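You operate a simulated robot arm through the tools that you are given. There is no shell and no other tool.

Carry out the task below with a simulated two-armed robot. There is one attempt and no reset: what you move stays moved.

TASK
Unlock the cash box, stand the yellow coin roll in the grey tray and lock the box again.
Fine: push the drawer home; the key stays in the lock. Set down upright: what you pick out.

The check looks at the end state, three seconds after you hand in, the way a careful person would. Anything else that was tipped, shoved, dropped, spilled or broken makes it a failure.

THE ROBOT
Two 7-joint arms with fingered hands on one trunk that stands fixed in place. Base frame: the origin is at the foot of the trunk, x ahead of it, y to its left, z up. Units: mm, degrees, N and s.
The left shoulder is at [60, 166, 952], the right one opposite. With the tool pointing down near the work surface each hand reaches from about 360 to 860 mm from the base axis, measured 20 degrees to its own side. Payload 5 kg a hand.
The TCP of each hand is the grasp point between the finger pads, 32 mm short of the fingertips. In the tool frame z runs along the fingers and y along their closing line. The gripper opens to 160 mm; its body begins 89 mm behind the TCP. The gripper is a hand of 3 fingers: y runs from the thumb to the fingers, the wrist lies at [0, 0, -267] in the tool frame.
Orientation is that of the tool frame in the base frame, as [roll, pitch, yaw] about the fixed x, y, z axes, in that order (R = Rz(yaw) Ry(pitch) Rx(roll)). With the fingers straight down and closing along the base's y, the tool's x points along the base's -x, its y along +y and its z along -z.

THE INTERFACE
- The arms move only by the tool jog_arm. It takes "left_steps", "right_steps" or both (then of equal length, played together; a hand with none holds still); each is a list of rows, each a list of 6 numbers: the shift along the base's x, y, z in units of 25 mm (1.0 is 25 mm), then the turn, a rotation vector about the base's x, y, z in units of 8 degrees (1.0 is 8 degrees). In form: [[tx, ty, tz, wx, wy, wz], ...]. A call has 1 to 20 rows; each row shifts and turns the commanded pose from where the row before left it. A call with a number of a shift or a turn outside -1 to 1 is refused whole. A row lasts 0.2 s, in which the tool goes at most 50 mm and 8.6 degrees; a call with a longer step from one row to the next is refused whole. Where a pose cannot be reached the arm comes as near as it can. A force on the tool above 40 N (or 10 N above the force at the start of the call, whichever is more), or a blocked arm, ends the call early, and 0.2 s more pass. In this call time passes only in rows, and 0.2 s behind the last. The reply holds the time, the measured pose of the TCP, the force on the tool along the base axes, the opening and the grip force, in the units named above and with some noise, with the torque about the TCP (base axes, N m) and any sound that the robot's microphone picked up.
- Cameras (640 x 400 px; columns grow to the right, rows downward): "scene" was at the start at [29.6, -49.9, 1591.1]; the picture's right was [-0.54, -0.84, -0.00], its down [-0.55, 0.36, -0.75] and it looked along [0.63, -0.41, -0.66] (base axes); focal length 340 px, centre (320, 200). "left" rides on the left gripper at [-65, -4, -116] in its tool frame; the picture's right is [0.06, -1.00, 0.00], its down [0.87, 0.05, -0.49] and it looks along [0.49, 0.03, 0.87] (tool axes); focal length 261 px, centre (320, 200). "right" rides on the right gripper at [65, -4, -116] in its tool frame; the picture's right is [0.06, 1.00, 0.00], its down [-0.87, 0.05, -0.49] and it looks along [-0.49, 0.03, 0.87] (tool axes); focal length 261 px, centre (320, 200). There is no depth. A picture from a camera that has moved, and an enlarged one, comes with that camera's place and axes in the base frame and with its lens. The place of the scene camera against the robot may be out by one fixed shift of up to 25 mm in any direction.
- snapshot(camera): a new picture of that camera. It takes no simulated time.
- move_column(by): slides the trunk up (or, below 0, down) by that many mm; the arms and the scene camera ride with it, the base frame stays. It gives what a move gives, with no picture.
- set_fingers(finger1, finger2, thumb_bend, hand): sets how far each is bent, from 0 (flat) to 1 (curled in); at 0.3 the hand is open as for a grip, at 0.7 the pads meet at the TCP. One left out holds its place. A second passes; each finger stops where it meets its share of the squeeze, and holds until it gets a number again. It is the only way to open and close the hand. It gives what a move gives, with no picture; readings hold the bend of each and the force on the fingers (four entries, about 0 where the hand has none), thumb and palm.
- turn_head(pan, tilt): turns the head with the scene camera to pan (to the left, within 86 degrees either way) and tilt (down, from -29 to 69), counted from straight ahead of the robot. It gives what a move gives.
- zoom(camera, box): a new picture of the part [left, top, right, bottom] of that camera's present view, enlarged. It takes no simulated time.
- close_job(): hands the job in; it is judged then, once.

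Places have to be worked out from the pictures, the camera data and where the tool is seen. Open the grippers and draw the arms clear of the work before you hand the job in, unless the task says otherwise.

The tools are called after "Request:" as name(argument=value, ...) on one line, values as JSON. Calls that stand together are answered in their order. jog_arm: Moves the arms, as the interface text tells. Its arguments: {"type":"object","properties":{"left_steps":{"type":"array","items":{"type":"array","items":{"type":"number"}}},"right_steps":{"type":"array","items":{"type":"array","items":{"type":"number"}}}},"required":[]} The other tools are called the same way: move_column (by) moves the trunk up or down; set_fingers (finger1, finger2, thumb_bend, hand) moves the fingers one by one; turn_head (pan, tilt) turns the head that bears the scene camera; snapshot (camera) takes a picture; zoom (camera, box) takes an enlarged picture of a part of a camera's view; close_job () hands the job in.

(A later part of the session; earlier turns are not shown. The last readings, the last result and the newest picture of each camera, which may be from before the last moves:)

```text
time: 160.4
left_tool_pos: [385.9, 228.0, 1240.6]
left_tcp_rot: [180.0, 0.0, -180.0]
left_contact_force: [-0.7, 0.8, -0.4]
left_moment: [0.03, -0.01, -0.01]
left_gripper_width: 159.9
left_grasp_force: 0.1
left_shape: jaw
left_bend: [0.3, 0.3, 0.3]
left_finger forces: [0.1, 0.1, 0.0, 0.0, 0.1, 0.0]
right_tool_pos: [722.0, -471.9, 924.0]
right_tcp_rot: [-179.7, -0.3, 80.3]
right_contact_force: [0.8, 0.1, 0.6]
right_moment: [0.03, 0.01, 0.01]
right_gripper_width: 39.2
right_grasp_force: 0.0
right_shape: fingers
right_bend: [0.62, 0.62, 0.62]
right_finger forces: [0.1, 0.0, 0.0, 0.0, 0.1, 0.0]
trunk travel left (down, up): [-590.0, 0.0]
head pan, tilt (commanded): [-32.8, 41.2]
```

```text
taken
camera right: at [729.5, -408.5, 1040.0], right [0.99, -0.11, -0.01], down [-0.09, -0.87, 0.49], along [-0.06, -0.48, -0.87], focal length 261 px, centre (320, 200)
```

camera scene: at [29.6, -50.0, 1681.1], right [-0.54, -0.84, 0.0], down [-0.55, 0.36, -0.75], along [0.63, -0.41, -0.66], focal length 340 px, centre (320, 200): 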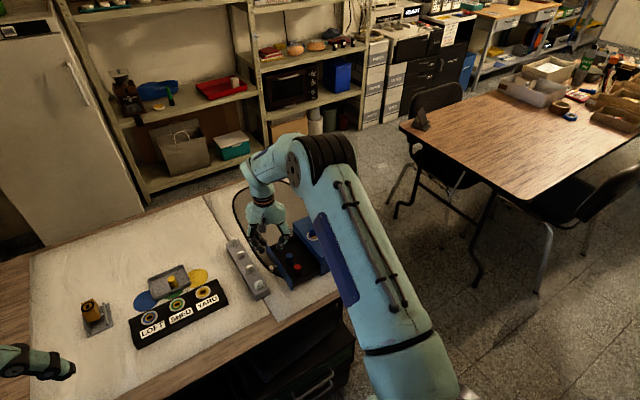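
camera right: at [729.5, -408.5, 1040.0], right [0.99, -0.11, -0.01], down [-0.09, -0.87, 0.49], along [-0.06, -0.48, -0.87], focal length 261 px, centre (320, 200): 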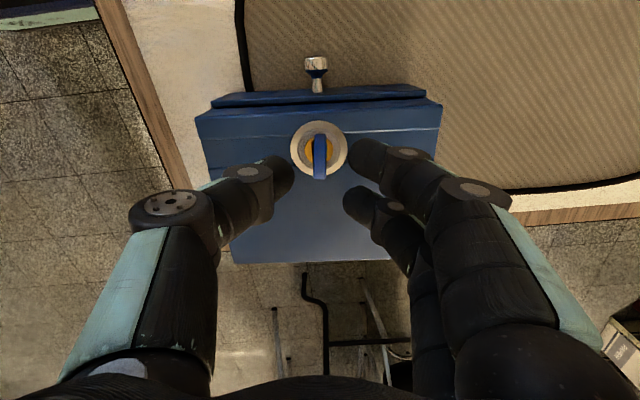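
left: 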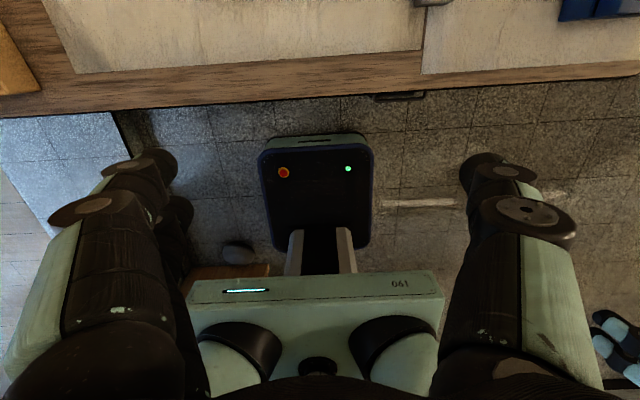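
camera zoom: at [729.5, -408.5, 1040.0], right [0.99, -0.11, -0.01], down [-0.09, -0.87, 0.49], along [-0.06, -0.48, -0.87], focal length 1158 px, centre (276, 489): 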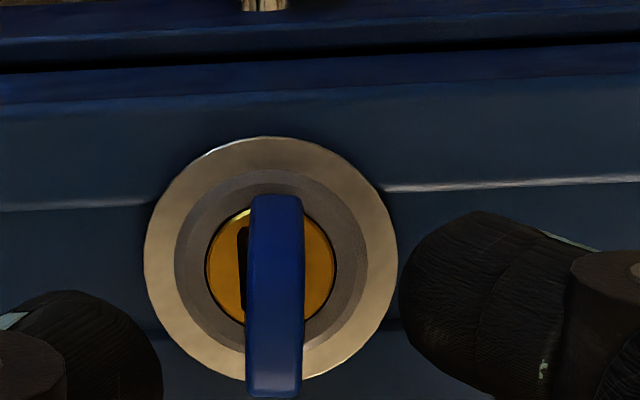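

The key is aligned in the hand (≈ −98°) and the lock axis is within 1 mm of the TCP. I narrow the fingers slightly and lower to grip height ≈ 877.

Request:
set_fingers(hand="right", finger1=0.65, finger2=0.65, thumb_bend=0.65)

Request:
jog_arm(right_steps=[[-0.03, 0.02, -0.7, 0, 0, 0], [0, 0, -0.7, 0, 0, 0], [0, 0, -0.5, 0, 0, 0]])

Request:
zoom(camera="right", box=[260, 115, 400, 225])

```text
time: 161.4
left_tool_pos: [385.0, 230.8, 1240.1]
left_tcp_rot: [-179.9, 0.0, 180.0]
left_contact_force: [0.4, -1.0, -0.4]
left_moment: [-0.01, -0.01, -0.04]
left_gripper_width: 159.8
left_grasp_force: 0.1
left_shape: jaw
left_bend: [0.3, 0.3, 0.3]
left_finger forces: [0.0, 0.0, 0.0, 0.0, 0.0, 0.0]
right_tool_pos: [721.9, -470.9, 925.5]
right_tcp_rot: [-179.7, -0.4, 80.3]
right_contact_force: [0.2, 0.3, -0.1]
right_moment: [0.01, 0.02, -0.01]
right_gripper_width: 29.4
right_grasp_force: 0.0
right_shape: fingers
right_bend: [0.65, 0.65, 0.65]
right_finger forces: [0.0, 0.1, 0.0, 0.0, 0.1, 0.0]
trunk travel left (down, up): [-590.0, 0.0]
head pan, tilt (commanded): [-32.8, 41.2]
```

```text
time: 162.2
left_tool_pos: [386.9, 230.5, 1240.1]
left_tcp_rot: [180.0, 0.0, -179.9]
left_contact_force: [0.7, -0.7, 0.0]
left_moment: [0.01, -0.01, 0.0]
left_gripper_width: 159.9
left_grasp_force: 0.0
left_shape: jaw
left_bend: [0.3, 0.3, 0.3]
left_finger forces: [0.0, 0.1, 0.0, 0.1, 0.0, 0.0]
right_tool_pos: [720.8, -470.2, 876.4]
right_tcp_rot: [-179.6, -0.3, 80.3]
right_contact_force: [-0.5, -0.4, 1.2]
right_moment: [0.01, -0.02, 0.0]
right_gripper_width: 29.4
right_grasp_force: 0.0
right_shape: fingers
right_bend: [0.65, 0.65, 0.65]
right_finger forces: [0.0, 0.0, 0.0, 0.0, 0.1, 0.0]
trunk travel left (down, up): [-590.0, 0.0]
head pan, tilt (commanded): [-32.8, 41.2]
```

```text
3.64 times, centred on (330, 170) of right
camera zoom: at [727.9, -406.7, 992.6], right [0.99, -0.11, -0.01], down [-0.09, -0.87, 0.49], along [-0.06, -0.48, -0.87], focal length 948 px, centre (284, 309)
```

zoom: 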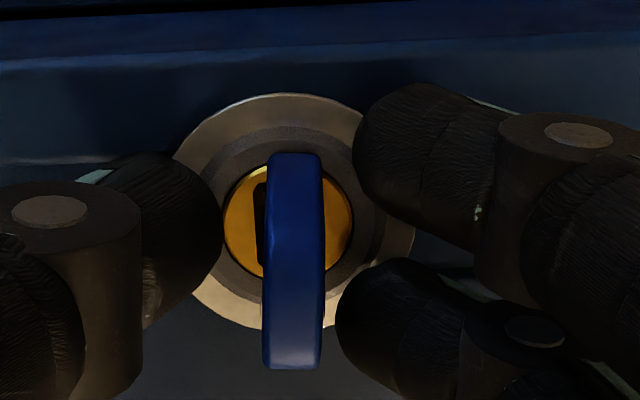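

Well centred, no contact. I close on the bow and press down lightly so the key stays fully seated.

Request:
set_fingers(hand="right", finger1=0.8, finger2=0.8, thumb_bend=0.8)

Request:
jog_arm(right_steps=[[0, 0, -0.08, 0, 0, 0], [0, 0, -0.08, 0, 0, 0]])

Request:
zoom(camera="right", box=[260, 115, 400, 225])

```text
time: 163.2
left_tool_pos: [387.2, 229.5, 1240.2]
left_tcp_rot: [-180.0, -0.1, 179.9]
left_contact_force: [-0.5, 0.8, 0.2]
left_moment: [0.02, -0.03, -0.01]
left_gripper_width: 159.9
left_grasp_force: 0.0
left_shape: jaw
left_bend: [0.3, 0.3, 0.3]
left_finger forces: [0.1, 0.1, 0.0, 0.0, 0.0, 0.0]
right_tool_pos: [721.6, -470.4, 875.6]
right_tcp_rot: [-179.6, -0.3, 80.3]
right_contact_force: [0.0, -0.2, -11.9]
right_moment: [0.02, -0.03, 0.04]
right_gripper_width: 12.3
right_grasp_force: 20.3
right_shape: fingers
right_bend: [0.73, 0.72, 0.71]
right_finger forces: [9.5, 10.3, 0.0, 0.1, 19.3, 0.0]
trunk travel left (down, up): [-590.0, 0.0]
head pan, tilt (commanded): [-32.8, 41.2]
```

```text
time: 163.8
left_tool_pos: [387.1, 230.2, 1240.5]
left_tcp_rot: [180.0, 0.0, 179.9]
left_contact_force: [-0.9, -0.2, 0.1]
left_moment: [-0.02, -0.01, 0.01]
left_gripper_width: 160.0
left_grasp_force: 0.2
left_shape: jaw
left_bend: [0.3, 0.3, 0.3]
left_finger forces: [0.0, 0.0, 0.0, 0.1, 0.0, 0.1]
right_tool_pos: [720.2, -471.5, 873.8]
right_tcp_rot: [-179.8, -0.3, 80.3]
right_contact_force: [-0.1, 0.2, 1.1]
right_moment: [0.01, -0.01, 0.05]
right_gripper_width: 12.0
right_grasp_force: 22.4
right_shape: fingers
right_bend: [0.73, 0.72, 0.72]
right_finger forces: [11.2, 11.0, 0.0, 0.1, 23.3, 0.0]
trunk travel left (down, up): [-590.0, 0.0]
head pan, tilt (commanded): [-32.8, 41.2]
```

```text
3.64 times, centred on (330, 170) of right
camera zoom: at [728.0, -406.6, 990.1], right [0.99, -0.11, 0.0], down [-0.09, -0.87, 0.49], along [-0.05, -0.48, -0.87], focal length 948 px, centre (284, 309)
```

zoom: 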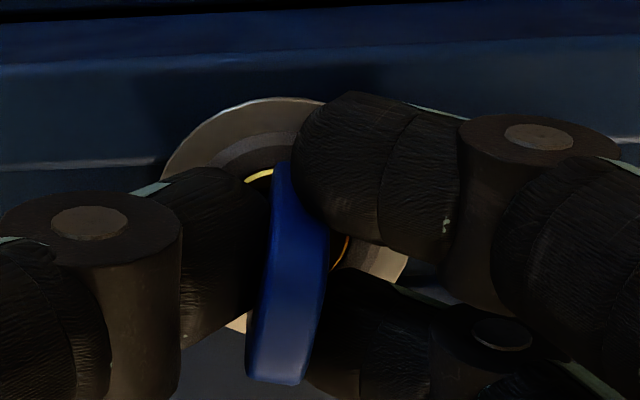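

Firm grip (11+11/23 N) with Fz near zero. I press 2 mm more and begin turning counter-clockwise.

Request:
jog_arm(right_steps=[[0, 0, -0.08, 0, 0, 0], [0, 0, 0, 0, 0, 0.7], [0, 0, 0, 0, 0, 0.7], [0, 0, 0, 0, 0, 0.7], [0, 0, 0, 0, 0, 0.7], [0, 0, 0, 0, 0, 0.7], [0, 0, 0, 0, 0, 0.7]])

Request:
zoom(camera="right", box=[260, 115, 400, 225])

```text
time: 165.4
left_tool_pos: [383.6, 231.5, 1241.3]
left_tcp_rot: [180.0, 0.1, -180.0]
left_contact_force: [-0.4, -0.1, 0.5]
left_moment: [0.0, 0.0, 0.02]
left_gripper_width: 159.9
left_grasp_force: 0.1
left_shape: jaw
left_bend: [0.3, 0.3, 0.3]
left_finger forces: [0.0, 0.1, 0.0, 0.1, 0.0, 0.1]
right_tool_pos: [719.1, -469.7, 873.1]
right_tcp_rot: [-179.7, -0.1, 114.0]
right_contact_force: [-10.7, 2.9, 14.4]
right_moment: [0.05, 0.14, -0.03]
right_gripper_width: 9.8
right_grasp_force: 27.5
right_shape: fingers
right_bend: [0.74, 0.73, 0.73]
right_finger forces: [12.2, 13.8, 0.0, 0.1, 29.3, 0.1]
trunk travel left (down, up): [-590.0, 0.0]
head pan, tilt (commanded): [-32.8, 41.2]
```

```text
3.64 times, centred on (330, 170) of right
camera zoom: at [689.3, -413.2, 987.9], right [0.89, 0.46, -0.01], down [0.41, -0.77, 0.49], along [0.22, -0.43, -0.87], focal length 948 px, centre (284, 309)
```

zoom: 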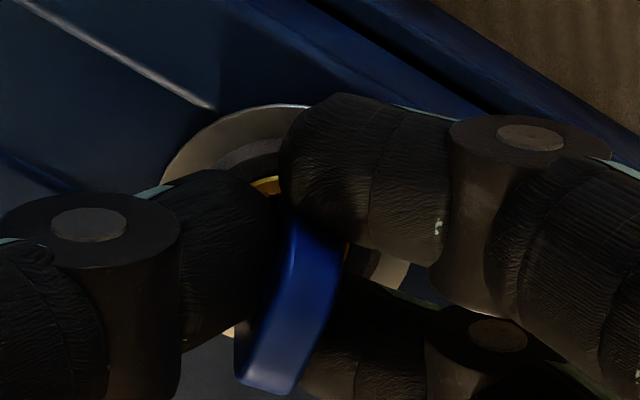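

The bow slipped some in the hand (key ≈ −85° while the hand turned 34°), with a side force of −11 N and 14 N down-pressure causing friction. I ease the down-pressure and side force, then continue in small steps.

Request:
jog_arm(right_steps=[[-0.08, 0.03, 0.06, 0, 0, 0], [0, 0, 0, 0, 0, 0.5], [0, 0, 0, 0, 0, 0.5]])

Request:
zoom(camera="right", box=[260, 115, 400, 225])

```text
time: 166.2
left_tool_pos: [385.2, 229.2, 1239.9]
left_tcp_rot: [180.0, 0.0, 179.9]
left_contact_force: [1.3, -0.1, 0.0]
left_moment: [0.02, 0.02, 0.0]
left_gripper_width: 159.7
left_grasp_force: 0.2
left_shape: jaw
left_bend: [0.3, 0.3, 0.3]
left_finger forces: [0.0, 0.0, 0.0, 0.0, 0.1, 0.1]
right_tool_pos: [717.3, -469.5, 872.7]
right_tcp_rot: [-179.7, -0.3, 122.0]
right_contact_force: [-1.8, -2.6, 5.1]
right_moment: [-0.11, 0.01, 0.0]
right_gripper_width: 9.8
right_grasp_force: 24.6
right_shape: fingers
right_bend: [0.74, 0.73, 0.73]
right_finger forces: [9.2, 15.4, 0.1, 0.0, 24.1, 0.0]
trunk travel left (down, up): [-590.0, 0.0]
head pan, tilt (commanded): [-32.8, 41.2]
```

```text
3.64 times, centred on (330, 170) of right
camera zoom: at [681.0, -417.4, 988.1], right [0.81, 0.58, 0.0], down [0.51, -0.71, 0.49], along [0.28, -0.4, -0.87], focal length 948 px, centre (284, 309)
```

zoom: 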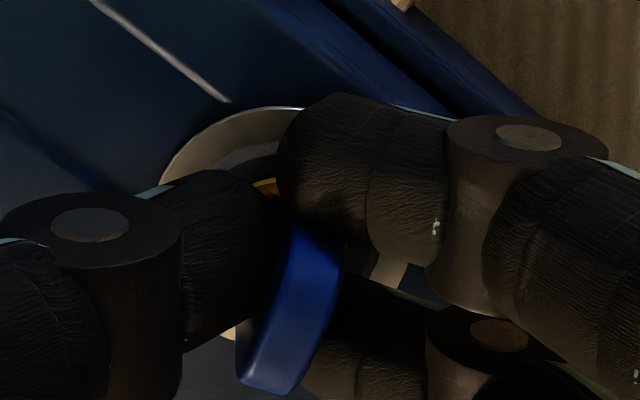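

Now the key follows (≈ −77°) with almost no torque. I continue counter-clockwise.

Request:
jog_arm(right_steps=[[-0.02, 0, 0, 0, 0, 0.6], [0, -0.02, 0, 0, 0, 0.6], [0, -0.02, 0, 0, 0, 0.6], [0, -0.02, 0, 0, 0, 0.6]])

Request:
zoom(camera="right", box=[260, 115, 400, 225])

```text
time: 167.2
left_tool_pos: [385.3, 228.8, 1240.4]
left_tcp_rot: [180.0, 0.0, 179.9]
left_contact_force: [0.5, -0.3, 0.5]
left_moment: [0.02, 0.0, 0.01]
left_gripper_width: 159.8
left_grasp_force: 0.1
left_shape: jaw
left_bend: [0.3, 0.3, 0.3]
left_finger forces: [0.1, 0.1, 0.0, 0.0, 0.0, 0.0]
right_tool_pos: [716.9, -471.1, 873.1]
right_tcp_rot: [-179.7, -0.3, 141.3]
right_contact_force: [-2.5, -1.4, 2.5]
right_moment: [-0.04, 0.07, -0.05]
right_gripper_width: 9.3
right_grasp_force: 24.4
right_shape: fingers
right_bend: [0.74, 0.73, 0.73]
right_finger forces: [11.1, 14.8, 0.0, 0.1, 22.8, 0.0]
trunk travel left (down, up): [-590.0, 0.0]
head pan, tilt (commanded): [-32.8, 41.2]
```

```text
3.64 times, centred on (330, 170) of right
camera zoom: at [664.8, -433.5, 988.5], right [0.58, 0.82, 0.0], down [0.71, -0.5, 0.49], along [0.39, -0.28, -0.87], focal length 948 px, centre (284, 309)
```

zoom: 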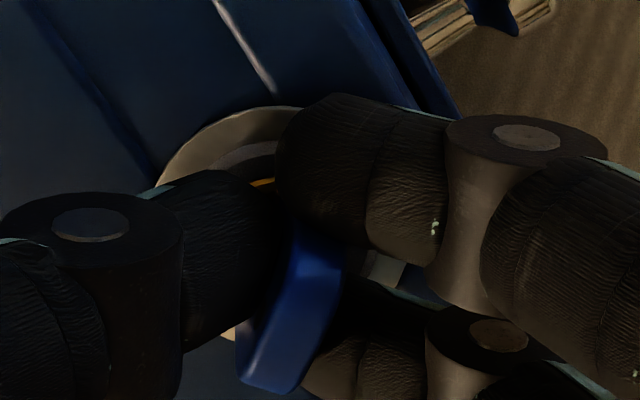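

Key ≈ −58°, following well (moment −0.05). I continue.

Request:
jog_arm(right_steps=[[-0.02, 0, 0, 0, 0, 0.6], [-0.01, 0, 0, 0, 0, 0.6], [0, 0, 0, 0, 0, 0.6], [0, 0, 0, 0, 0, 0.6]])

Request:
zoom(camera="right", box=[260, 115, 400, 225])

```text
time: 168.2
left_tool_pos: [385.8, 229.9, 1241.2]
left_tcp_rot: [180.0, 0.1, -180.0]
left_contact_force: [0.2, -0.4, 0.0]
left_moment: [-0.01, 0.02, 0.0]
left_gripper_width: 160.0
left_grasp_force: 0.0
left_shape: jaw
left_bend: [0.3, 0.3, 0.3]
left_finger forces: [0.1, 0.0, 0.0, 0.0, 0.0, 0.0]
right_tool_pos: [717.0, -472.8, 872.3]
right_tcp_rot: [-179.6, -0.2, 160.5]
right_contact_force: [-3.1, -4.1, 3.3]
right_moment: [-0.08, 0.05, -0.03]
right_gripper_width: 9.6
right_grasp_force: 24.2
right_shape: fingers
right_bend: [0.74, 0.73, 0.73]
right_finger forces: [10.4, 14.1, 0.0, 0.1, 23.6, 0.0]
trunk travel left (down, up): [-590.0, 0.0]
head pan, tilt (commanded): [-32.8, 41.2]
```

```text
3.64 times, centred on (330, 170) of right
camera zoom: at [654.3, -453.9, 988.4], right [0.28, 0.96, -0.01], down [0.84, -0.24, 0.49], along [0.47, -0.14, -0.87], focal length 948 px, centre (284, 309)
```

zoom: 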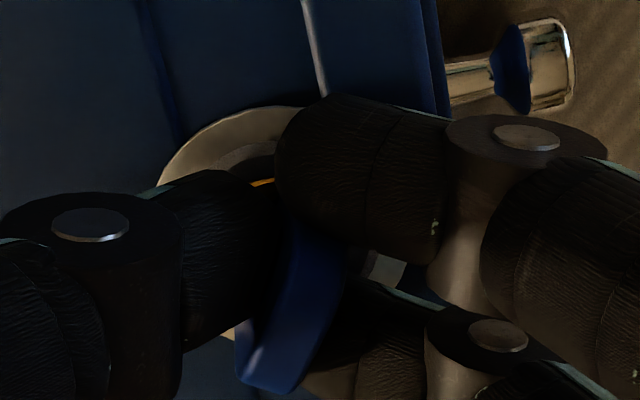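

Key ≈ −40°, still following. Continuing.

Request:
jog_arm(right_steps=[[-0.03, -0.03, 0, 0, 0, 0.6], [0, 0, 0, 0, 0, 0.6], [0, 0, 0, 0, 0, 0.6], [0, 0, 0, 0, 0, 0.6]])

Request:
zoom(camera="right", box=[260, 115, 400, 225])

```text
time: 169.2
left_tool_pos: [386.1, 229.9, 1240.2]
left_tcp_rot: [-180.0, 0.0, -179.9]
left_contact_force: [-0.6, -0.4, -0.7]
left_moment: [0.0, -0.01, -0.02]
left_gripper_width: 159.8
left_grasp_force: 0.0
left_shape: jaw
left_bend: [0.3, 0.3, 0.3]
left_finger forces: [0.0, 0.0, 0.1, 0.0, 0.0, 0.0]
right_tool_pos: [716.9, -473.4, 873.7]
right_tcp_rot: [-179.7, -0.3, 179.7]
right_contact_force: [-1.4, -6.3, 3.4]
right_moment: [-0.17, 0.02, -0.06]
right_gripper_width: 9.0
right_grasp_force: 24.0
right_shape: fingers
right_bend: [0.74, 0.73, 0.73]
right_finger forces: [9.1, 13.3, 0.0, 0.0, 24.9, 0.1]
trunk travel left (down, up): [-590.0, 0.0]
head pan, tilt (commanded): [-32.8, 41.2]
```

```text
3.64 times, centred on (330, 170) of right
camera zoom: at [651.1, -476.4, 988.4], right [-0.05, 1.0, -0.01], down [0.87, 0.05, 0.49], along [0.49, 0.02, -0.87], focal length 948 px, centre (284, 309)
```

zoom: 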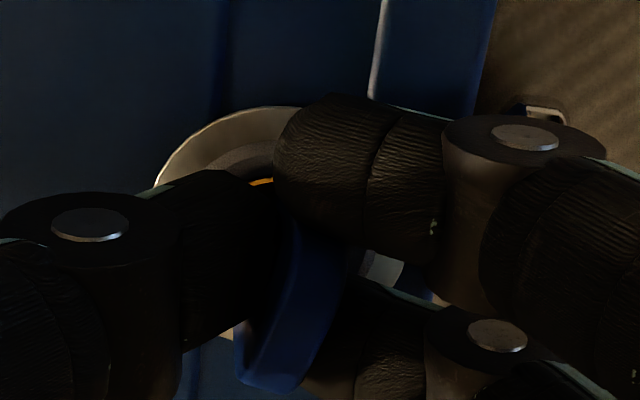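

Key ≈ −20°. The cylinder should return to 0 when the key reaches about +22°. I continue, easing the −y side force.

Request:
jog_arm(right_steps=[[-0.01, -0.05, 0, 0, 0, 0.6], [0, 0, 0, 0, 0, 0.6], [0, 0, 0, 0, 0, 0.6], [0, 0, 0, 0, 0, 0.6]])

Request:
zoom(camera="right", box=[260, 115, 400, 225])

```text
time: 170.2
left_tool_pos: [386.0, 230.1, 1240.5]
left_tcp_rot: [180.0, 0.0, -179.9]
left_contact_force: [-1.0, -1.5, -0.3]
left_moment: [0.0, 0.0, -0.01]
left_gripper_width: 160.0
left_grasp_force: 0.1
left_shape: jaw
left_bend: [0.3, 0.3, 0.3]
left_finger forces: [0.1, 0.1, 0.1, 0.0, 0.0, 0.0]
right_tool_pos: [715.0, -474.0, 873.1]
right_tcp_rot: [-179.8, -0.2, -161.2]
right_contact_force: [1.0, -5.3, 4.5]
right_moment: [-0.15, -0.01, -0.08]
right_gripper_width: 9.2
right_grasp_force: 24.7
right_shape: fingers
right_bend: [0.74, 0.73, 0.74]
right_finger forces: [10.6, 13.7, 0.0, 0.0, 24.7, 0.0]
trunk travel left (down, up): [-590.0, 0.0]
head pan, tilt (commanded): [-32.8, 41.2]
```

```text
3.64 times, centred on (330, 170) of right
camera zoom: at [655.7, -498.6, 988.5], right [-0.38, 0.92, -0.01], down [0.81, 0.33, 0.49], along [0.45, 0.18, -0.87], focal length 948 px, centre (284, 309)
```

zoom: 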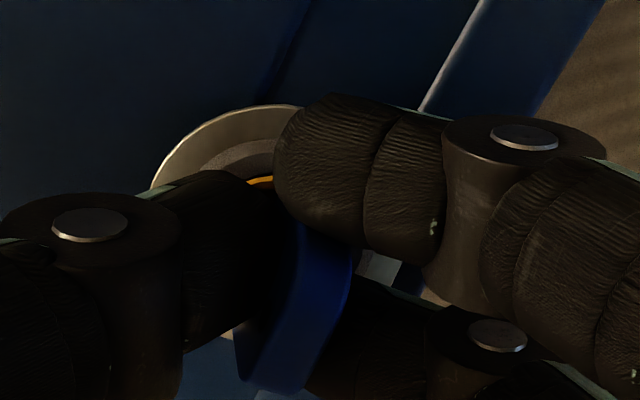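

Key ≈ −3°, moment −0.08. I continue toward the end.

Request:
jog_arm(right_steps=[[0, -0.04, 0, 0, 0, 0.6], [0.01, 0, 0, 0, 0, 0.6], [0.01, 0, 0, 0, 0, 0.6]])

Request:
zoom(camera="right", box=[260, 115, 400, 225])

```text
time: 171.1
left_tool_pos: [385.5, 228.9, 1240.8]
left_tcp_rot: [-180.0, 0.0, -180.0]
left_contact_force: [-0.1, -0.7, 0.5]
left_moment: [0.01, 0.01, 0.0]
left_gripper_width: 159.7
left_grasp_force: 0.1
left_shape: jaw
left_bend: [0.3, 0.3, 0.3]
left_finger forces: [0.0, 0.0, 0.0, 0.0, 0.1, 0.1]
right_tool_pos: [716.1, -475.7, 872.5]
right_tcp_rot: [-179.5, -0.3, -146.9]
right_contact_force: [1.9, -10.6, 4.0]
right_moment: [-0.14, -0.04, -0.15]
right_gripper_width: 9.3
right_grasp_force: 25.7
right_shape: fingers
right_bend: [0.74, 0.73, 0.74]
right_finger forces: [8.2, 14.5, 0.0, 0.1, 29.2, 0.1]
trunk travel left (down, up): [-590.0, 0.0]
head pan, tilt (commanded): [-32.8, 41.2]
```

```text
3.64 times, centred on (330, 170) of right
camera zoom: at [663.8, -514.7, 988.4], right [-0.6, 0.8, -0.01], down [0.7, 0.52, 0.49], along [0.39, 0.29, -0.87], focal length 948 px, centre (284, 309)
```

zoom: 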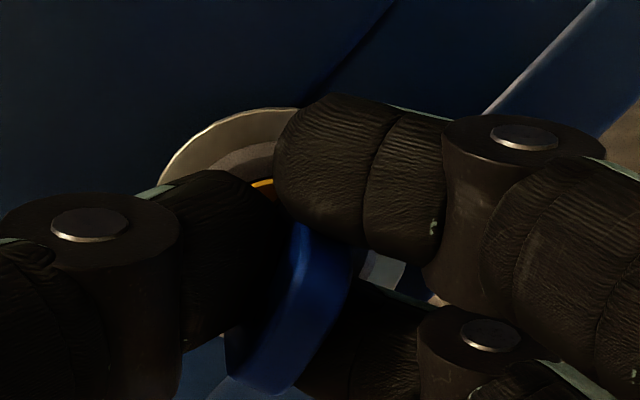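

The key is at about +8° and starting to slip (in-hand −25°). I re-grip for the last part using the stronger finger1+thumb couple: first release slightly, raise a little, then open.

Request:
set_fingers(hand="right", finger1=0.675, finger2=0.675, thumb_bend=0.675)

Request:
jog_arm(right_steps=[[0, 0, 0.2, 0, 0, 0]])

Request:
set_fingers(hand="right", finger1=0.62, finger2=0.62, thumb_bend=0.62)

Request:
jog_arm(right_steps=[[0, 0, 0.7, 0, 0, -0.9], [0, 0, 0.9, 0, 0, -0.9], [0, 0, 0, 0, 0, -0.9]])

Request:
zoom(camera="right", box=[270, 90, 390, 180])

```text
time: 172.1
left_tool_pos: [385.7, 230.4, 1240.2]
left_tcp_rot: [180.0, -0.1, 180.0]
left_contact_force: [1.0, -0.4, 0.4]
left_moment: [0.01, 0.02, 0.01]
left_gripper_width: 159.8
left_grasp_force: 0.0
left_shape: jaw
left_bend: [0.3, 0.3, 0.3]
left_finger forces: [0.0, 0.2, 0.0, 0.0, 0.0, 0.0]
right_tool_pos: [716.9, -473.3, 873.1]
right_tcp_rot: [-179.7, -0.2, -146.8]
right_contact_force: [-1.2, 1.0, 6.9]
right_moment: [0.13, -0.02, 0.05]
right_gripper_width: 20.6
right_grasp_force: 4.0
right_shape: fingers
right_bend: [0.67, 0.67, 0.67]
right_finger forces: [0.0, 4.8, 0.0, 0.1, 3.3, 0.0]
trunk travel left (down, up): [-590.0, 0.0]
head pan, tilt (commanded): [-32.8, 41.2]
```

```text
time: 172.4
left_tool_pos: [384.2, 230.2, 1240.0]
left_tcp_rot: [-180.0, 0.0, -180.0]
left_contact_force: [-0.4, 0.0, -1.1]
left_moment: [-0.01, 0.0, -0.02]
left_gripper_width: 159.8
left_grasp_force: 0.0
left_shape: jaw
left_bend: [0.3, 0.3, 0.3]
left_finger forces: [0.1, 0.0, 0.1, 0.0, 0.0, 0.1]
right_tool_pos: [717.4, -473.9, 877.6]
right_tcp_rot: [-179.7, -0.3, -146.9]
right_contact_force: [0.1, -0.1, -0.1]
right_moment: [0.0, 0.01, 0.02]
right_gripper_width: 21.3
right_grasp_force: 0.1
right_shape: fingers
right_bend: [0.67, 0.67, 0.67]
right_finger forces: [0.0, 0.0, 0.2, 0.1, 0.0, 0.0]
trunk travel left (down, up): [-590.0, 0.0]
head pan, tilt (commanded): [-32.8, 41.2]
```

```text
time: 173.4
left_tool_pos: [385.6, 229.2, 1240.5]
left_tcp_rot: [-179.9, 0.0, 180.0]
left_contact_force: [-0.2, 0.2, -1.1]
left_moment: [-0.02, -0.01, 0.0]
left_gripper_width: 159.7
left_grasp_force: 0.1
left_shape: jaw
left_bend: [0.3, 0.3, 0.3]
left_finger forces: [0.0, 0.0, 0.0, 0.1, 0.1, 0.0]
right_tool_pos: [715.8, -474.7, 877.1]
right_tcp_rot: [-179.7, -0.3, -147.0]
right_contact_force: [-1.3, 0.5, 0.0]
right_moment: [0.01, 0.03, 0.03]
right_gripper_width: 39.0
right_grasp_force: 0.0
right_shape: fingers
right_bend: [0.62, 0.62, 0.62]
right_finger forces: [0.0, 0.0, 0.0, 0.0, 0.0, 0.0]
trunk travel left (down, up): [-590.0, 0.0]
head pan, tilt (commanded): [-32.8, 41.2]
```

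```text
time: 174.2
left_tool_pos: [386.0, 230.2, 1239.4]
left_tcp_rot: [180.0, 0.0, 180.0]
left_contact_force: [0.5, -0.1, 0.1]
left_moment: [0.0, 0.04, -0.01]
left_gripper_width: 159.7
left_grasp_force: 0.0
left_shape: jaw
left_bend: [0.3, 0.3, 0.3]
left_finger forces: [0.0, 0.0, 0.1, 0.0, 0.0, 0.1]
right_tool_pos: [716.1, -474.0, 918.5]
right_tcp_rot: [-179.7, -0.2, -168.6]
right_contact_force: [0.3, 1.2, -0.1]
right_moment: [-0.03, 0.0, 0.02]
right_gripper_width: 39.4
right_grasp_force: 0.1
right_shape: fingers
right_bend: [0.62, 0.62, 0.62]
right_finger forces: [0.0, 0.0, 0.1, 0.1, 0.0, 0.0]
trunk travel left (down, up): [-590.0, 0.0]
head pan, tilt (commanded): [-32.8, 41.2]
```

```text
4.44 times, centred on (330, 135) of right
camera zoom: at [653.8, -490.8, 1033.6], right [-0.26, 0.97, -0.01], down [0.84, 0.23, 0.49], along [0.47, 0.12, -0.87], focal length 1158 px, centre (276, 489)
```

zoom: 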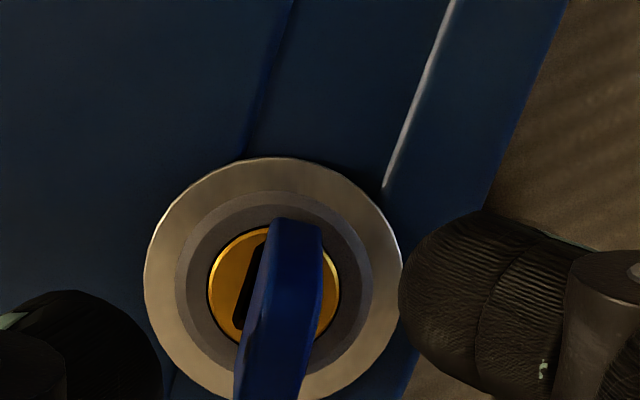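

The slot is now within about 2–3° of its original (locked) alignment. I finish with the finger1+thumb couple: TCP shifted 6.75 mm toward the bow's far end, then squeeze and press.

Request:
jog_arm(right_steps=[[0.34, 0.04, -0.5, 0, 0, 0], [0, 0, -0.6, 0, 0, 0], [0, 0, -0.45, 0, 0, 0]])

Request:
set_fingers(hand="right", finger1=0.8, thumb_bend=0.8)

Request:
zoom(camera="right", box=[260, 115, 400, 225])

```text
time: 175.1
left_tool_pos: [386.1, 229.7, 1239.7]
left_tcp_rot: [-179.9, 0.0, -179.9]
left_contact_force: [0.9, 0.2, 0.8]
left_moment: [0.0, 0.03, -0.02]
left_gripper_width: 159.9
left_grasp_force: 0.1
left_shape: jaw
left_bend: [0.3, 0.3, 0.3]
left_finger forces: [0.1, 0.0, 0.0, 0.0, 0.1, 0.0]
right_tool_pos: [725.9, -472.3, 878.1]
right_tcp_rot: [-179.7, -0.3, -168.6]
right_contact_force: [0.4, 0.4, 0.3]
right_moment: [0.02, 0.01, 0.01]
right_gripper_width: 39.6
right_grasp_force: 0.1
right_shape: fingers
right_bend: [0.62, 0.62, 0.62]
right_finger forces: [0.0, 0.1, 0.0, 0.1, 0.0, 0.1]
trunk travel left (down, up): [-590.0, 0.0]
head pan, tilt (commanded): [-32.8, 41.2]
```

```text
time: 176.1
left_tool_pos: [385.6, 228.4, 1240.2]
left_tcp_rot: [-180.0, 0.0, -180.0]
left_contact_force: [0.5, -0.7, 0.4]
left_moment: [-0.01, 0.02, 0.02]
left_gripper_width: 160.1
left_grasp_force: 0.1
left_shape: jaw
left_bend: [0.3, 0.3, 0.3]
left_finger forces: [0.0, 0.0, 0.0, 0.1, 0.1, 0.0]
right_tool_pos: [724.9, -474.9, 877.8]
right_tcp_rot: [-179.7, -0.4, -168.5]
right_contact_force: [-0.2, -4.1, -11.6]
right_moment: [-0.1, -0.04, -0.16]
right_gripper_width: 14.4
right_grasp_force: 13.6
right_shape: fingers
right_bend: [0.72, 0.62, 0.71]
right_finger forces: [11.1, 0.0, 0.0, 0.0, 16.8, 0.0]
trunk travel left (down, up): [-590.0, 0.0]
head pan, tilt (commanded): [-32.8, 41.2]
```

```text
3.64 times, centred on (330, 170) of right
camera zoom: at [662.3, -491.3, 993.2], right [-0.26, 0.97, 0.0], down [0.84, 0.23, 0.49], along [0.47, 0.12, -0.87], focal length 948 px, centre (284, 309)
```

zoom: 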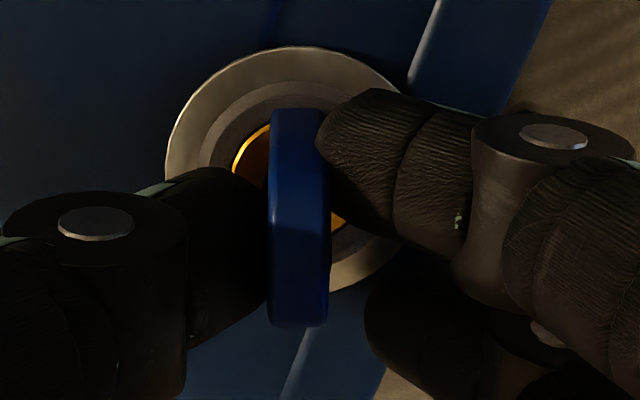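

The couple moves the key to about +13° with −0.16 N·m. I push down ~4 mm to counter the upward pull and turn a few more degrees about the key axis until it stops.

Request:
jog_arm(right_steps=[[0, 0, -0.08, 0, 0, 0], [0, 0, -0.08, 0, 0, 0], [-0.004, 0.018, 0, 0, 0, 0.5], [-0.005, 0.018, 0, 0, 0, 0.5]])

Request:
zoom(camera="right", box=[260, 115, 400, 225])

```text
time: 177.1
left_tool_pos: [384.4, 229.0, 1240.8]
left_tcp_rot: [180.0, 0.0, -180.0]
left_contact_force: [-0.4, 0.6, 0.4]
left_moment: [-0.01, 0.01, -0.02]
left_gripper_width: 159.9
left_grasp_force: 0.1
left_shape: jaw
left_bend: [0.3, 0.3, 0.3]
left_finger forces: [0.0, 0.0, 0.0, 0.0, 0.1, 0.1]
right_tool_pos: [724.6, -474.4, 876.9]
right_tcp_rot: [-179.6, -0.2, -160.5]
right_contact_force: [-1.0, -8.4, 6.2]
right_moment: [-0.07, 0.11, -0.37]
right_gripper_width: 15.6
right_grasp_force: 19.7
right_shape: fingers
right_bend: [0.72, 0.63, 0.72]
right_finger forces: [15.6, 2.1, 0.0, 0.1, 22.6, 0.1]
trunk travel left (down, up): [-590.0, 0.0]
head pan, tilt (commanded): [-32.8, 41.2]
```

```text
3.64 times, centred on (330, 170) of right
camera zoom: at [664.9, -499.0, 991.8], right [-0.39, 0.92, -0.01], down [0.8, 0.34, 0.49], along [0.45, 0.19, -0.87], focal length 948 px, centre (284, 309)
```

zoom: 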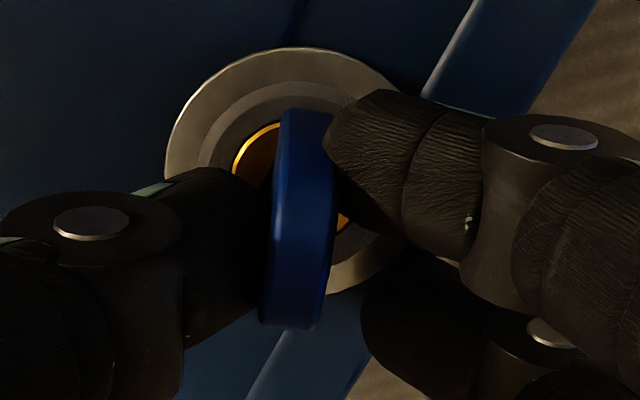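

Firm stop: −0.37 N·m with the key at about +17° and the slot back at its original alignment, so the lock is closed. To leave the key as it was, I'll re-grip with three fingers and turn just the key's free play back to about 0°.

Request:
jog_arm(right_steps=[[0, -0.02, 0.06, 0, 0, -0.4]])

Request:
set_fingers(hand="right", finger1=0.655, finger2=0.655, thumb_bend=0.655)

Request:
jog_arm(right_steps=[[-0.1, -0.04, 0.05, 0, 0, 0], [-0.15, -0.04, 0, 0, 0, 0]])

Request:
zoom(camera="right", box=[260, 115, 400, 225])

```text
time: 177.4
left_tool_pos: [386.3, 228.9, 1240.1]
left_tcp_rot: [-180.0, 0.0, -179.9]
left_contact_force: [0.2, 0.6, 0.0]
left_moment: [0.01, 0.0, 0.0]
left_gripper_width: 159.8
left_grasp_force: 0.0
left_shape: jaw
left_bend: [0.3, 0.3, 0.3]
left_finger forces: [0.1, 0.0, 0.0, 0.0, 0.0, 0.1]
right_tool_pos: [725.8, -474.0, 877.2]
right_tcp_rot: [-179.7, -0.2, -163.7]
right_contact_force: [0.2, -8.4, 2.2]
right_moment: [-0.09, 0.04, -0.21]
right_gripper_width: 14.8
right_grasp_force: 17.4
right_shape: fingers
right_bend: [0.72, 0.62, 0.72]
right_finger forces: [12.2, 1.9, 0.0, 0.0, 21.0, 0.0]
trunk travel left (down, up): [-590.0, 0.0]
head pan, tilt (commanded): [-32.8, 41.2]
```

```text
time: 178.4
left_tool_pos: [386.3, 229.3, 1240.8]
left_tcp_rot: [179.9, 0.0, -180.0]
left_contact_force: [-0.3, 0.1, 0.6]
left_moment: [0.04, 0.0, 0.01]
left_gripper_width: 159.9
left_grasp_force: 0.0
left_shape: jaw
left_bend: [0.3, 0.3, 0.3]
left_finger forces: [0.0, 0.1, 0.0, 0.0, 0.0, 0.0]
right_tool_pos: [725.0, -472.9, 875.9]
right_tcp_rot: [-179.7, -0.3, -163.7]
right_contact_force: [0.3, -0.8, 0.3]
right_moment: [0.02, 0.0, -0.01]
right_gripper_width: 28.4
right_grasp_force: 0.1
right_shape: fingers
right_bend: [0.65, 0.65, 0.65]
right_finger forces: [0.0, 0.1, 0.0, 0.0, 0.0, 0.0]
trunk travel left (down, up): [-590.0, 0.0]
head pan, tilt (commanded): [-32.8, 41.2]
```

```text
time: 179.1
left_tool_pos: [385.7, 229.8, 1240.0]
left_tcp_rot: [-180.0, 0.0, 180.0]
left_contact_force: [-0.3, -0.8, -0.4]
left_moment: [0.01, 0.02, 0.0]
left_gripper_width: 159.8
left_grasp_force: 0.1
left_shape: jaw
left_bend: [0.3, 0.3, 0.3]
left_finger forces: [0.0, 0.1, 0.0, 0.0, 0.0, 0.0]
right_tool_pos: [719.1, -474.2, 877.7]
right_tcp_rot: [-179.7, -0.3, -163.8]
right_contact_force: [-0.4, -1.6, -0.6]
right_moment: [0.03, -0.02, 0.0]
right_gripper_width: 28.1
right_grasp_force: 0.0
right_shape: fingers
right_bend: [0.65, 0.65, 0.65]
right_finger forces: [0.0, 0.1, 0.0, 0.0, 0.0, 0.1]
trunk travel left (down, up): [-590.0, 0.0]
head pan, tilt (commanded): [-32.8, 41.2]
```

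```text
3.64 times, centred on (330, 170) of right
camera zoom: at [657.1, -497.1, 993.3], right [-0.34, 0.94, -0.01], down [0.82, 0.3, 0.49], along [0.46, 0.16, -0.87], focal length 948 px, centre (284, 309)
```

zoom: 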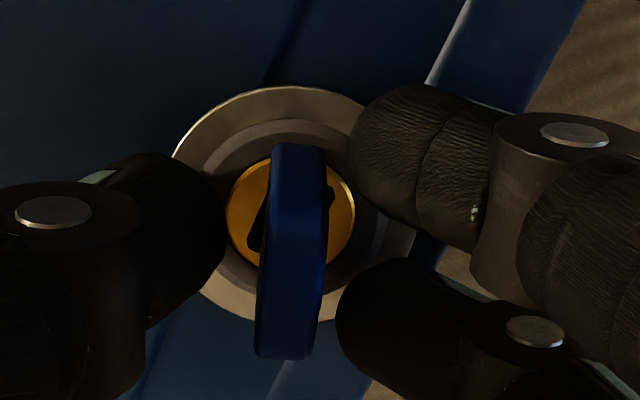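

The slot is parallel to the box again (cylinder at 0), key at about +16°. I grip with three fingers and turn the key back clockwise by ~16° within its play.

Request:
set_fingers(hand="right", finger1=0.76, finger2=0.76, thumb_bend=0.76)

Request:
jog_arm(right_steps=[[0, 0, -0.06, 0, 0, 0], [0, 0, 0, 0, 0, -0.5], [0, 0, 0, 0, 0, -0.5], [0, 0, 0, 0, 0, -0.5]])

Request:
zoom(camera="right", box=[260, 115, 400, 225])

```text
time: 180.1
left_tool_pos: [385.1, 229.2, 1240.1]
left_tcp_rot: [180.0, 0.0, 179.9]
left_contact_force: [0.1, -0.2, 0.2]
left_moment: [-0.01, 0.0, 0.02]
left_gripper_width: 160.1
left_grasp_force: 0.1
left_shape: jaw
left_bend: [0.3, 0.3, 0.3]
left_finger forces: [0.0, 0.0, 0.0, 0.0, 0.0, 0.0]
right_tool_pos: [717.9, -475.2, 877.2]
right_tcp_rot: [-179.8, -0.3, -163.8]
right_contact_force: [-0.2, -1.6, -0.8]
right_moment: [-0.06, 0.01, -0.01]
right_gripper_width: 14.4
right_grasp_force: 16.2
right_shape: fingers
right_bend: [0.73, 0.73, 0.71]
right_finger forces: [7.8, 7.7, 0.0, 0.0, 16.9, 0.0]
trunk travel left (down, up): [-590.0, 0.0]
head pan, tilt (commanded): [-32.8, 41.2]
```

```text
time: 181.1
left_tool_pos: [386.1, 229.0, 1240.5]
left_tcp_rot: [180.0, 0.0, -180.0]
left_contact_force: [1.1, -0.1, 0.0]
left_moment: [0.02, 0.0, 0.03]
left_gripper_width: 159.8
left_grasp_force: 0.1
left_shape: jaw
left_bend: [0.3, 0.3, 0.3]
left_finger forces: [0.0, 0.1, 0.0, 0.1, 0.1, 0.0]
right_tool_pos: [718.6, -475.2, 875.8]
right_tcp_rot: [-179.7, -0.3, -175.8]
right_contact_force: [-2.1, 0.0, 0.2]
right_moment: [-0.02, 0.03, 0.0]
right_gripper_width: 14.4
right_grasp_force: 16.4
right_shape: fingers
right_bend: [0.73, 0.73, 0.71]
right_finger forces: [8.2, 8.0, 0.0, 0.1, 16.7, 0.0]
trunk travel left (down, up): [-590.0, 0.0]
head pan, tilt (commanded): [-32.8, 41.2]
```

```text
3.64 times, centred on (330, 170) of right
camera zoom: at [654.1, -483.8, 991.4], right [-0.14, 0.99, 0.0], down [0.86, 0.12, 0.49], along [0.48, 0.06, -0.87], focal length 948 px, centre (284, 309)
```

zoom: 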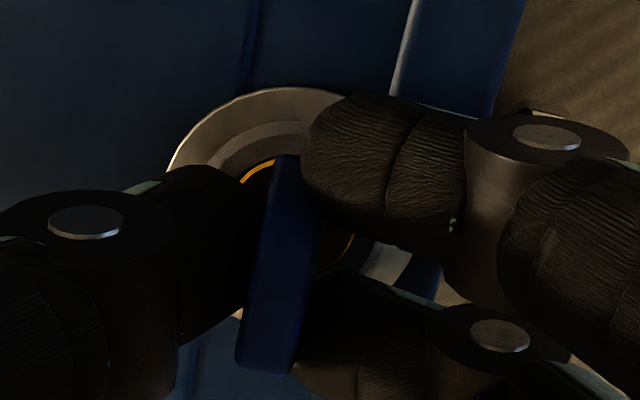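

The key is at about −4° (box at −2°). Since closing the fingers may have drawn the slack key upward slightly, I press it down until it seats.

Request:
jog_arm(right_steps=[[0, 0, -0.08, 0, 0, 0.2], [0, 0, -0.06, 0, 0, 0]])

```text
time: 181.7
left_tool_pos: [386.0, 228.3, 1240.1]
left_tcp_rot: [179.9, 0.1, 180.0]
left_contact_force: [-0.6, 0.0, -0.2]
left_moment: [-0.03, -0.03, 0.0]
left_gripper_width: 159.7
left_grasp_force: 0.0
left_shape: jaw
left_bend: [0.3, 0.3, 0.3]
left_finger forces: [0.0, 0.0, 0.0, 0.0, 0.1, 0.1]
right_tool_pos: [719.2, -475.1, 874.1]
right_tcp_rot: [-179.6, -0.2, -174.0]
right_contact_force: [-3.2, 0.5, 7.6]
right_moment: [0.01, 0.01, 0.01]
right_gripper_width: 14.4
right_grasp_force: 17.8
right_shape: fingers
right_bend: [0.73, 0.73, 0.72]
right_finger forces: [9.8, 9.2, 0.1, 0.0, 18.2, 0.0]
trunk travel left (down, up): [-590.0, 0.0]
head pan, tilt (commanded): [-32.8, 41.2]
```

Request:
jog_arm(right_steps=[[0, 0, -0.06, 0, 0, 0], [0, 0, -0.04, 0, 0, 0]])

Request:
zoom(camera="right", box=[260, 115, 400, 225])

```text
time: 182.2
left_tool_pos: [383.7, 231.7, 1241.5]
left_tcp_rot: [-180.0, 0.1, -180.0]
left_contact_force: [0.5, -0.9, 0.0]
left_moment: [-0.05, 0.01, 0.0]
left_gripper_width: 160.0
left_grasp_force: 0.2
left_shape: jaw
left_bend: [0.3, 0.3, 0.3]
left_finger forces: [0.0, 0.0, 0.0, 0.0, 0.1, 0.1]
right_tool_pos: [718.8, -474.7, 871.7]
right_tcp_rot: [-179.6, 0.0, -174.2]
right_contact_force: [-2.8, -0.6, 17.5]
right_moment: [-0.04, 0.02, 0.0]
right_gripper_width: 14.1
right_grasp_force: 21.1
right_shape: fingers
right_bend: [0.73, 0.74, 0.73]
right_finger forces: [10.9, 10.5, 0.1, 0.0, 20.6, 0.1]
trunk travel left (down, up): [-590.0, 0.0]
head pan, tilt (commanded): [-32.8, 41.2]
```

```text
3.64 times, centred on (330, 170) of right
camera zoom: at [653.9, -485.4, 988.0], right [-0.16, 0.99, -0.01], down [0.86, 0.15, 0.49], along [0.48, 0.07, -0.87], focal length 948 px, centre (284, 309)
```

zoom: 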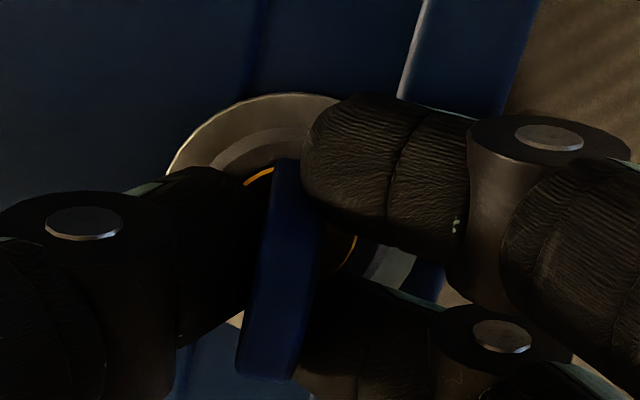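

The key is seated (17 N). I release in stages without lifting it: open slightly, rise a little, open more, then rise clear.

Request:
set_fingers(hand="right", finger1=0.68, finger2=0.68, thumb_bend=0.68)

Request:
jog_arm(right_steps=[[0, 0, 0.2, 0, 0, 0], [0, 0, 0.1, 0, 0, 0]])

Request:
set_fingers(hand="right", finger1=0.62, finger2=0.62, thumb_bend=0.62)

Request:
jog_arm(right_steps=[[0, 0, 0.6, 0, 0, 0], [0, 0, 0.8, 0, 0, -0.4], [0, 0, 0.8, 0, 0, -0.3]])

Request:
snapshot(camera="right")

Request:
zoom(camera="right", box=[270, 90, 390, 180])

```text
time: 183.2
left_tool_pos: [384.4, 230.6, 1239.1]
left_tcp_rot: [180.0, 0.1, 180.0]
left_contact_force: [0.1, 0.1, 0.3]
left_moment: [0.0, -0.01, 0.0]
left_gripper_width: 159.9
left_grasp_force: 0.1
left_shape: jaw
left_bend: [0.3, 0.3, 0.3]
left_finger forces: [0.1, 0.0, 0.0, 0.0, 0.0, 0.0]
right_tool_pos: [717.6, -475.0, 871.9]
right_tcp_rot: [-179.6, -0.1, -174.1]
right_contact_force: [-0.3, -0.4, 20.9]
right_moment: [-0.18, -0.14, -0.02]
right_gripper_width: 18.1
right_grasp_force: 11.1
right_shape: fingers
right_bend: [0.68, 0.69, 0.69]
right_finger forces: [2.0, 5.4, 0.0, 0.1, 15.1, 0.1]
trunk travel left (down, up): [-590.0, 0.0]
head pan, tilt (commanded): [-32.8, 41.2]
```

```text
time: 183.8
left_tool_pos: [384.9, 229.2, 1240.6]
left_tcp_rot: [-180.0, 0.0, 179.9]
left_contact_force: [0.3, -1.4, -0.6]
left_moment: [0.0, -0.04, 0.0]
left_gripper_width: 159.9
left_grasp_force: 0.2
left_shape: jaw
left_bend: [0.3, 0.3, 0.3]
left_finger forces: [0.1, 0.0, 0.0, 0.0, 0.1, 0.0]
right_tool_pos: [716.7, -474.3, 876.0]
right_tcp_rot: [-179.8, -0.4, -174.1]
right_contact_force: [0.1, 0.6, -0.7]
right_moment: [0.01, -0.01, 0.03]
right_gripper_width: 19.0
right_grasp_force: 0.4
right_shape: fingers
right_bend: [0.68, 0.68, 0.68]
right_finger forces: [0.0, 0.1, 0.1, 0.0, 0.1, 0.0]
trunk travel left (down, up): [-590.0, 0.0]
head pan, tilt (commanded): [-32.8, 41.2]
```

```text
time: 184.8
left_tool_pos: [386.0, 229.2, 1240.0]
left_tcp_rot: [-180.0, 0.0, 179.9]
left_contact_force: [0.2, 0.4, 0.9]
left_moment: [0.0, -0.01, 0.01]
left_gripper_width: 159.8
left_grasp_force: 0.0
left_shape: jaw
left_bend: [0.3, 0.3, 0.3]
left_finger forces: [0.0, 0.0, 0.0, 0.0, 0.0, 0.1]
right_tool_pos: [718.2, -475.3, 877.4]
right_tcp_rot: [-179.6, -0.4, -174.2]
right_contact_force: [0.4, 0.0, -0.9]
right_moment: [0.03, -0.02, -0.01]
right_gripper_width: 39.3
right_grasp_force: 0.1
right_shape: fingers
right_bend: [0.62, 0.62, 0.62]
right_finger forces: [0.0, 0.0, 0.1, 0.0, 0.0, 0.0]
trunk travel left (down, up): [-590.0, 0.0]
head pan, tilt (commanded): [-32.8, 41.2]
```

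```text
time: 185.7
left_tool_pos: [384.6, 230.9, 1240.1]
left_tcp_rot: [-180.0, 0.1, -179.9]
left_contact_force: [-0.1, 0.7, 0.0]
left_moment: [-0.01, 0.01, 0.0]
left_gripper_width: 159.9
left_grasp_force: 0.1
left_shape: jaw
left_bend: [0.3, 0.3, 0.3]
left_finger forces: [0.0, 0.1, 0.1, 0.0, 0.0, 0.0]
right_tool_pos: [719.0, -474.8, 933.0]
right_tcp_rot: [-179.7, -0.3, -179.8]
right_contact_force: [0.4, -0.1, -0.1]
right_moment: [0.0, 0.0, 0.0]
right_gripper_width: 39.3
right_grasp_force: 0.1
right_shape: fingers
right_bend: [0.62, 0.62, 0.62]
right_finger forces: [0.0, 0.0, 0.0, 0.0, 0.0, 0.1]
trunk travel left (down, up): [-590.0, 0.0]
head pan, tilt (commanded): [-32.8, 41.2]
```

```text
taken
camera right: at [652.9, -479.2, 1048.4], right [-0.07, 1.0, -0.01], down [0.87, 0.06, 0.49], along [0.49, 0.03, -0.87], focal length 261 px, centre (320, 200)
```

right: 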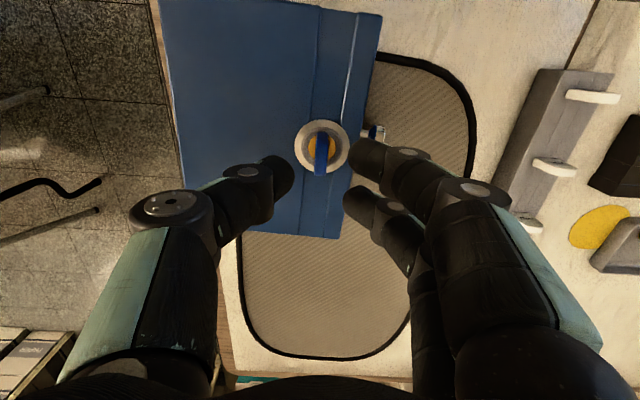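

```text
4.44 times, centred on (330, 135) of right
camera zoom: at [652.9, -479.2, 1048.4], right [-0.07, 1.0, -0.01], down [0.87, 0.06, 0.49], along [0.49, 0.03, -0.87], focal length 1158 px, centre (276, 489)
```

zoom: 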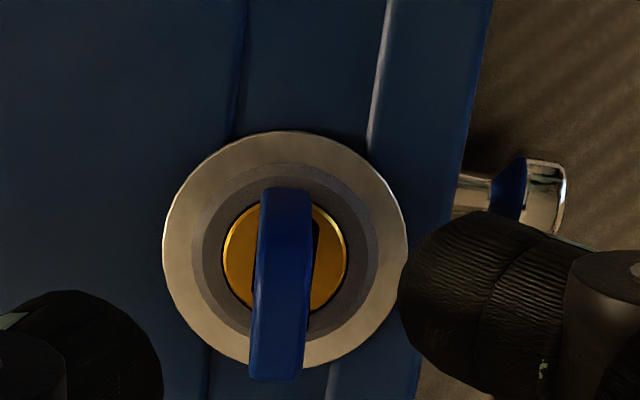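

The key is back at about 0°, seated, and the slot is at its original alignment. I want to confirm the drawer is locked with a gentle tug at the knob, so I rotate to yaw −90° above it.

Request:
jog_arm(right_steps=[[-0.01, 0.2, 0, 0, 0, -0.94], [-0.01, 0.2, 0, 0, 0, -0.94], [-0.01, 0.2, 0, 0, 0, -0.94], [-0.01, 0.2, 0, 0, 0, -0.94], [-0.01, 0.2, 0, 0, 0, -0.94], [-0.01, 0.2, 0, 0, 0, -0.94], [-0.01, 0.2, 0, 0, 0, -0.94], [-0.01, 0.2, 0, 0, 0, -0.94], [-0.01, 0.2, 0, 0, 0, -0.94], [-0.01, 0.2, 0, 0, 0, -0.94], [-0.01, 0.2, 0, 0, 0, -0.94], [0, 0.2, 0, 0, 0, -0.9]])

Request:
zoom(camera="right", box=[220, 70, 440, 220])

```text
time: 188.2
left_tool_pos: [385.2, 230.0, 1239.9]
left_tcp_rot: [-179.9, 0.0, -180.0]
left_contact_force: [0.1, 0.2, -0.3]
left_moment: [-0.03, -0.01, 0.03]
left_gripper_width: 160.0
left_grasp_force: 0.0
left_shape: jaw
left_bend: [0.3, 0.3, 0.3]
left_finger forces: [0.1, 0.1, 0.1, 0.1, 0.1, 0.0]
right_tool_pos: [715.7, -415.5, 932.4]
right_tcp_rot: [-179.6, -0.2, 90.3]
right_contact_force: [0.6, -0.6, -0.2]
right_moment: [-0.02, -0.02, 0.03]
right_gripper_width: 39.1
right_grasp_force: 0.1
right_shape: fingers
right_bend: [0.62, 0.62, 0.62]
right_finger forces: [0.1, 0.0, 0.1, 0.1, 0.0, 0.0]
trunk travel left (down, up): [-590.0, 0.0]
head pan, tilt (commanded): [-32.8, 41.2]
```

```text
2.67 times, centred on (330, 145) of right
camera zoom: at [712.7, -351.0, 1048.3], right [1.0, 0.07, 0.0], down [0.06, -0.87, 0.49], along [0.03, -0.49, -0.87], focal length 695 px, centre (293, 347)
```

zoom: 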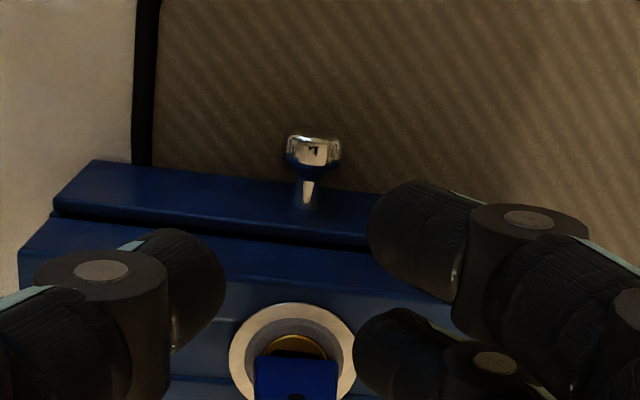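

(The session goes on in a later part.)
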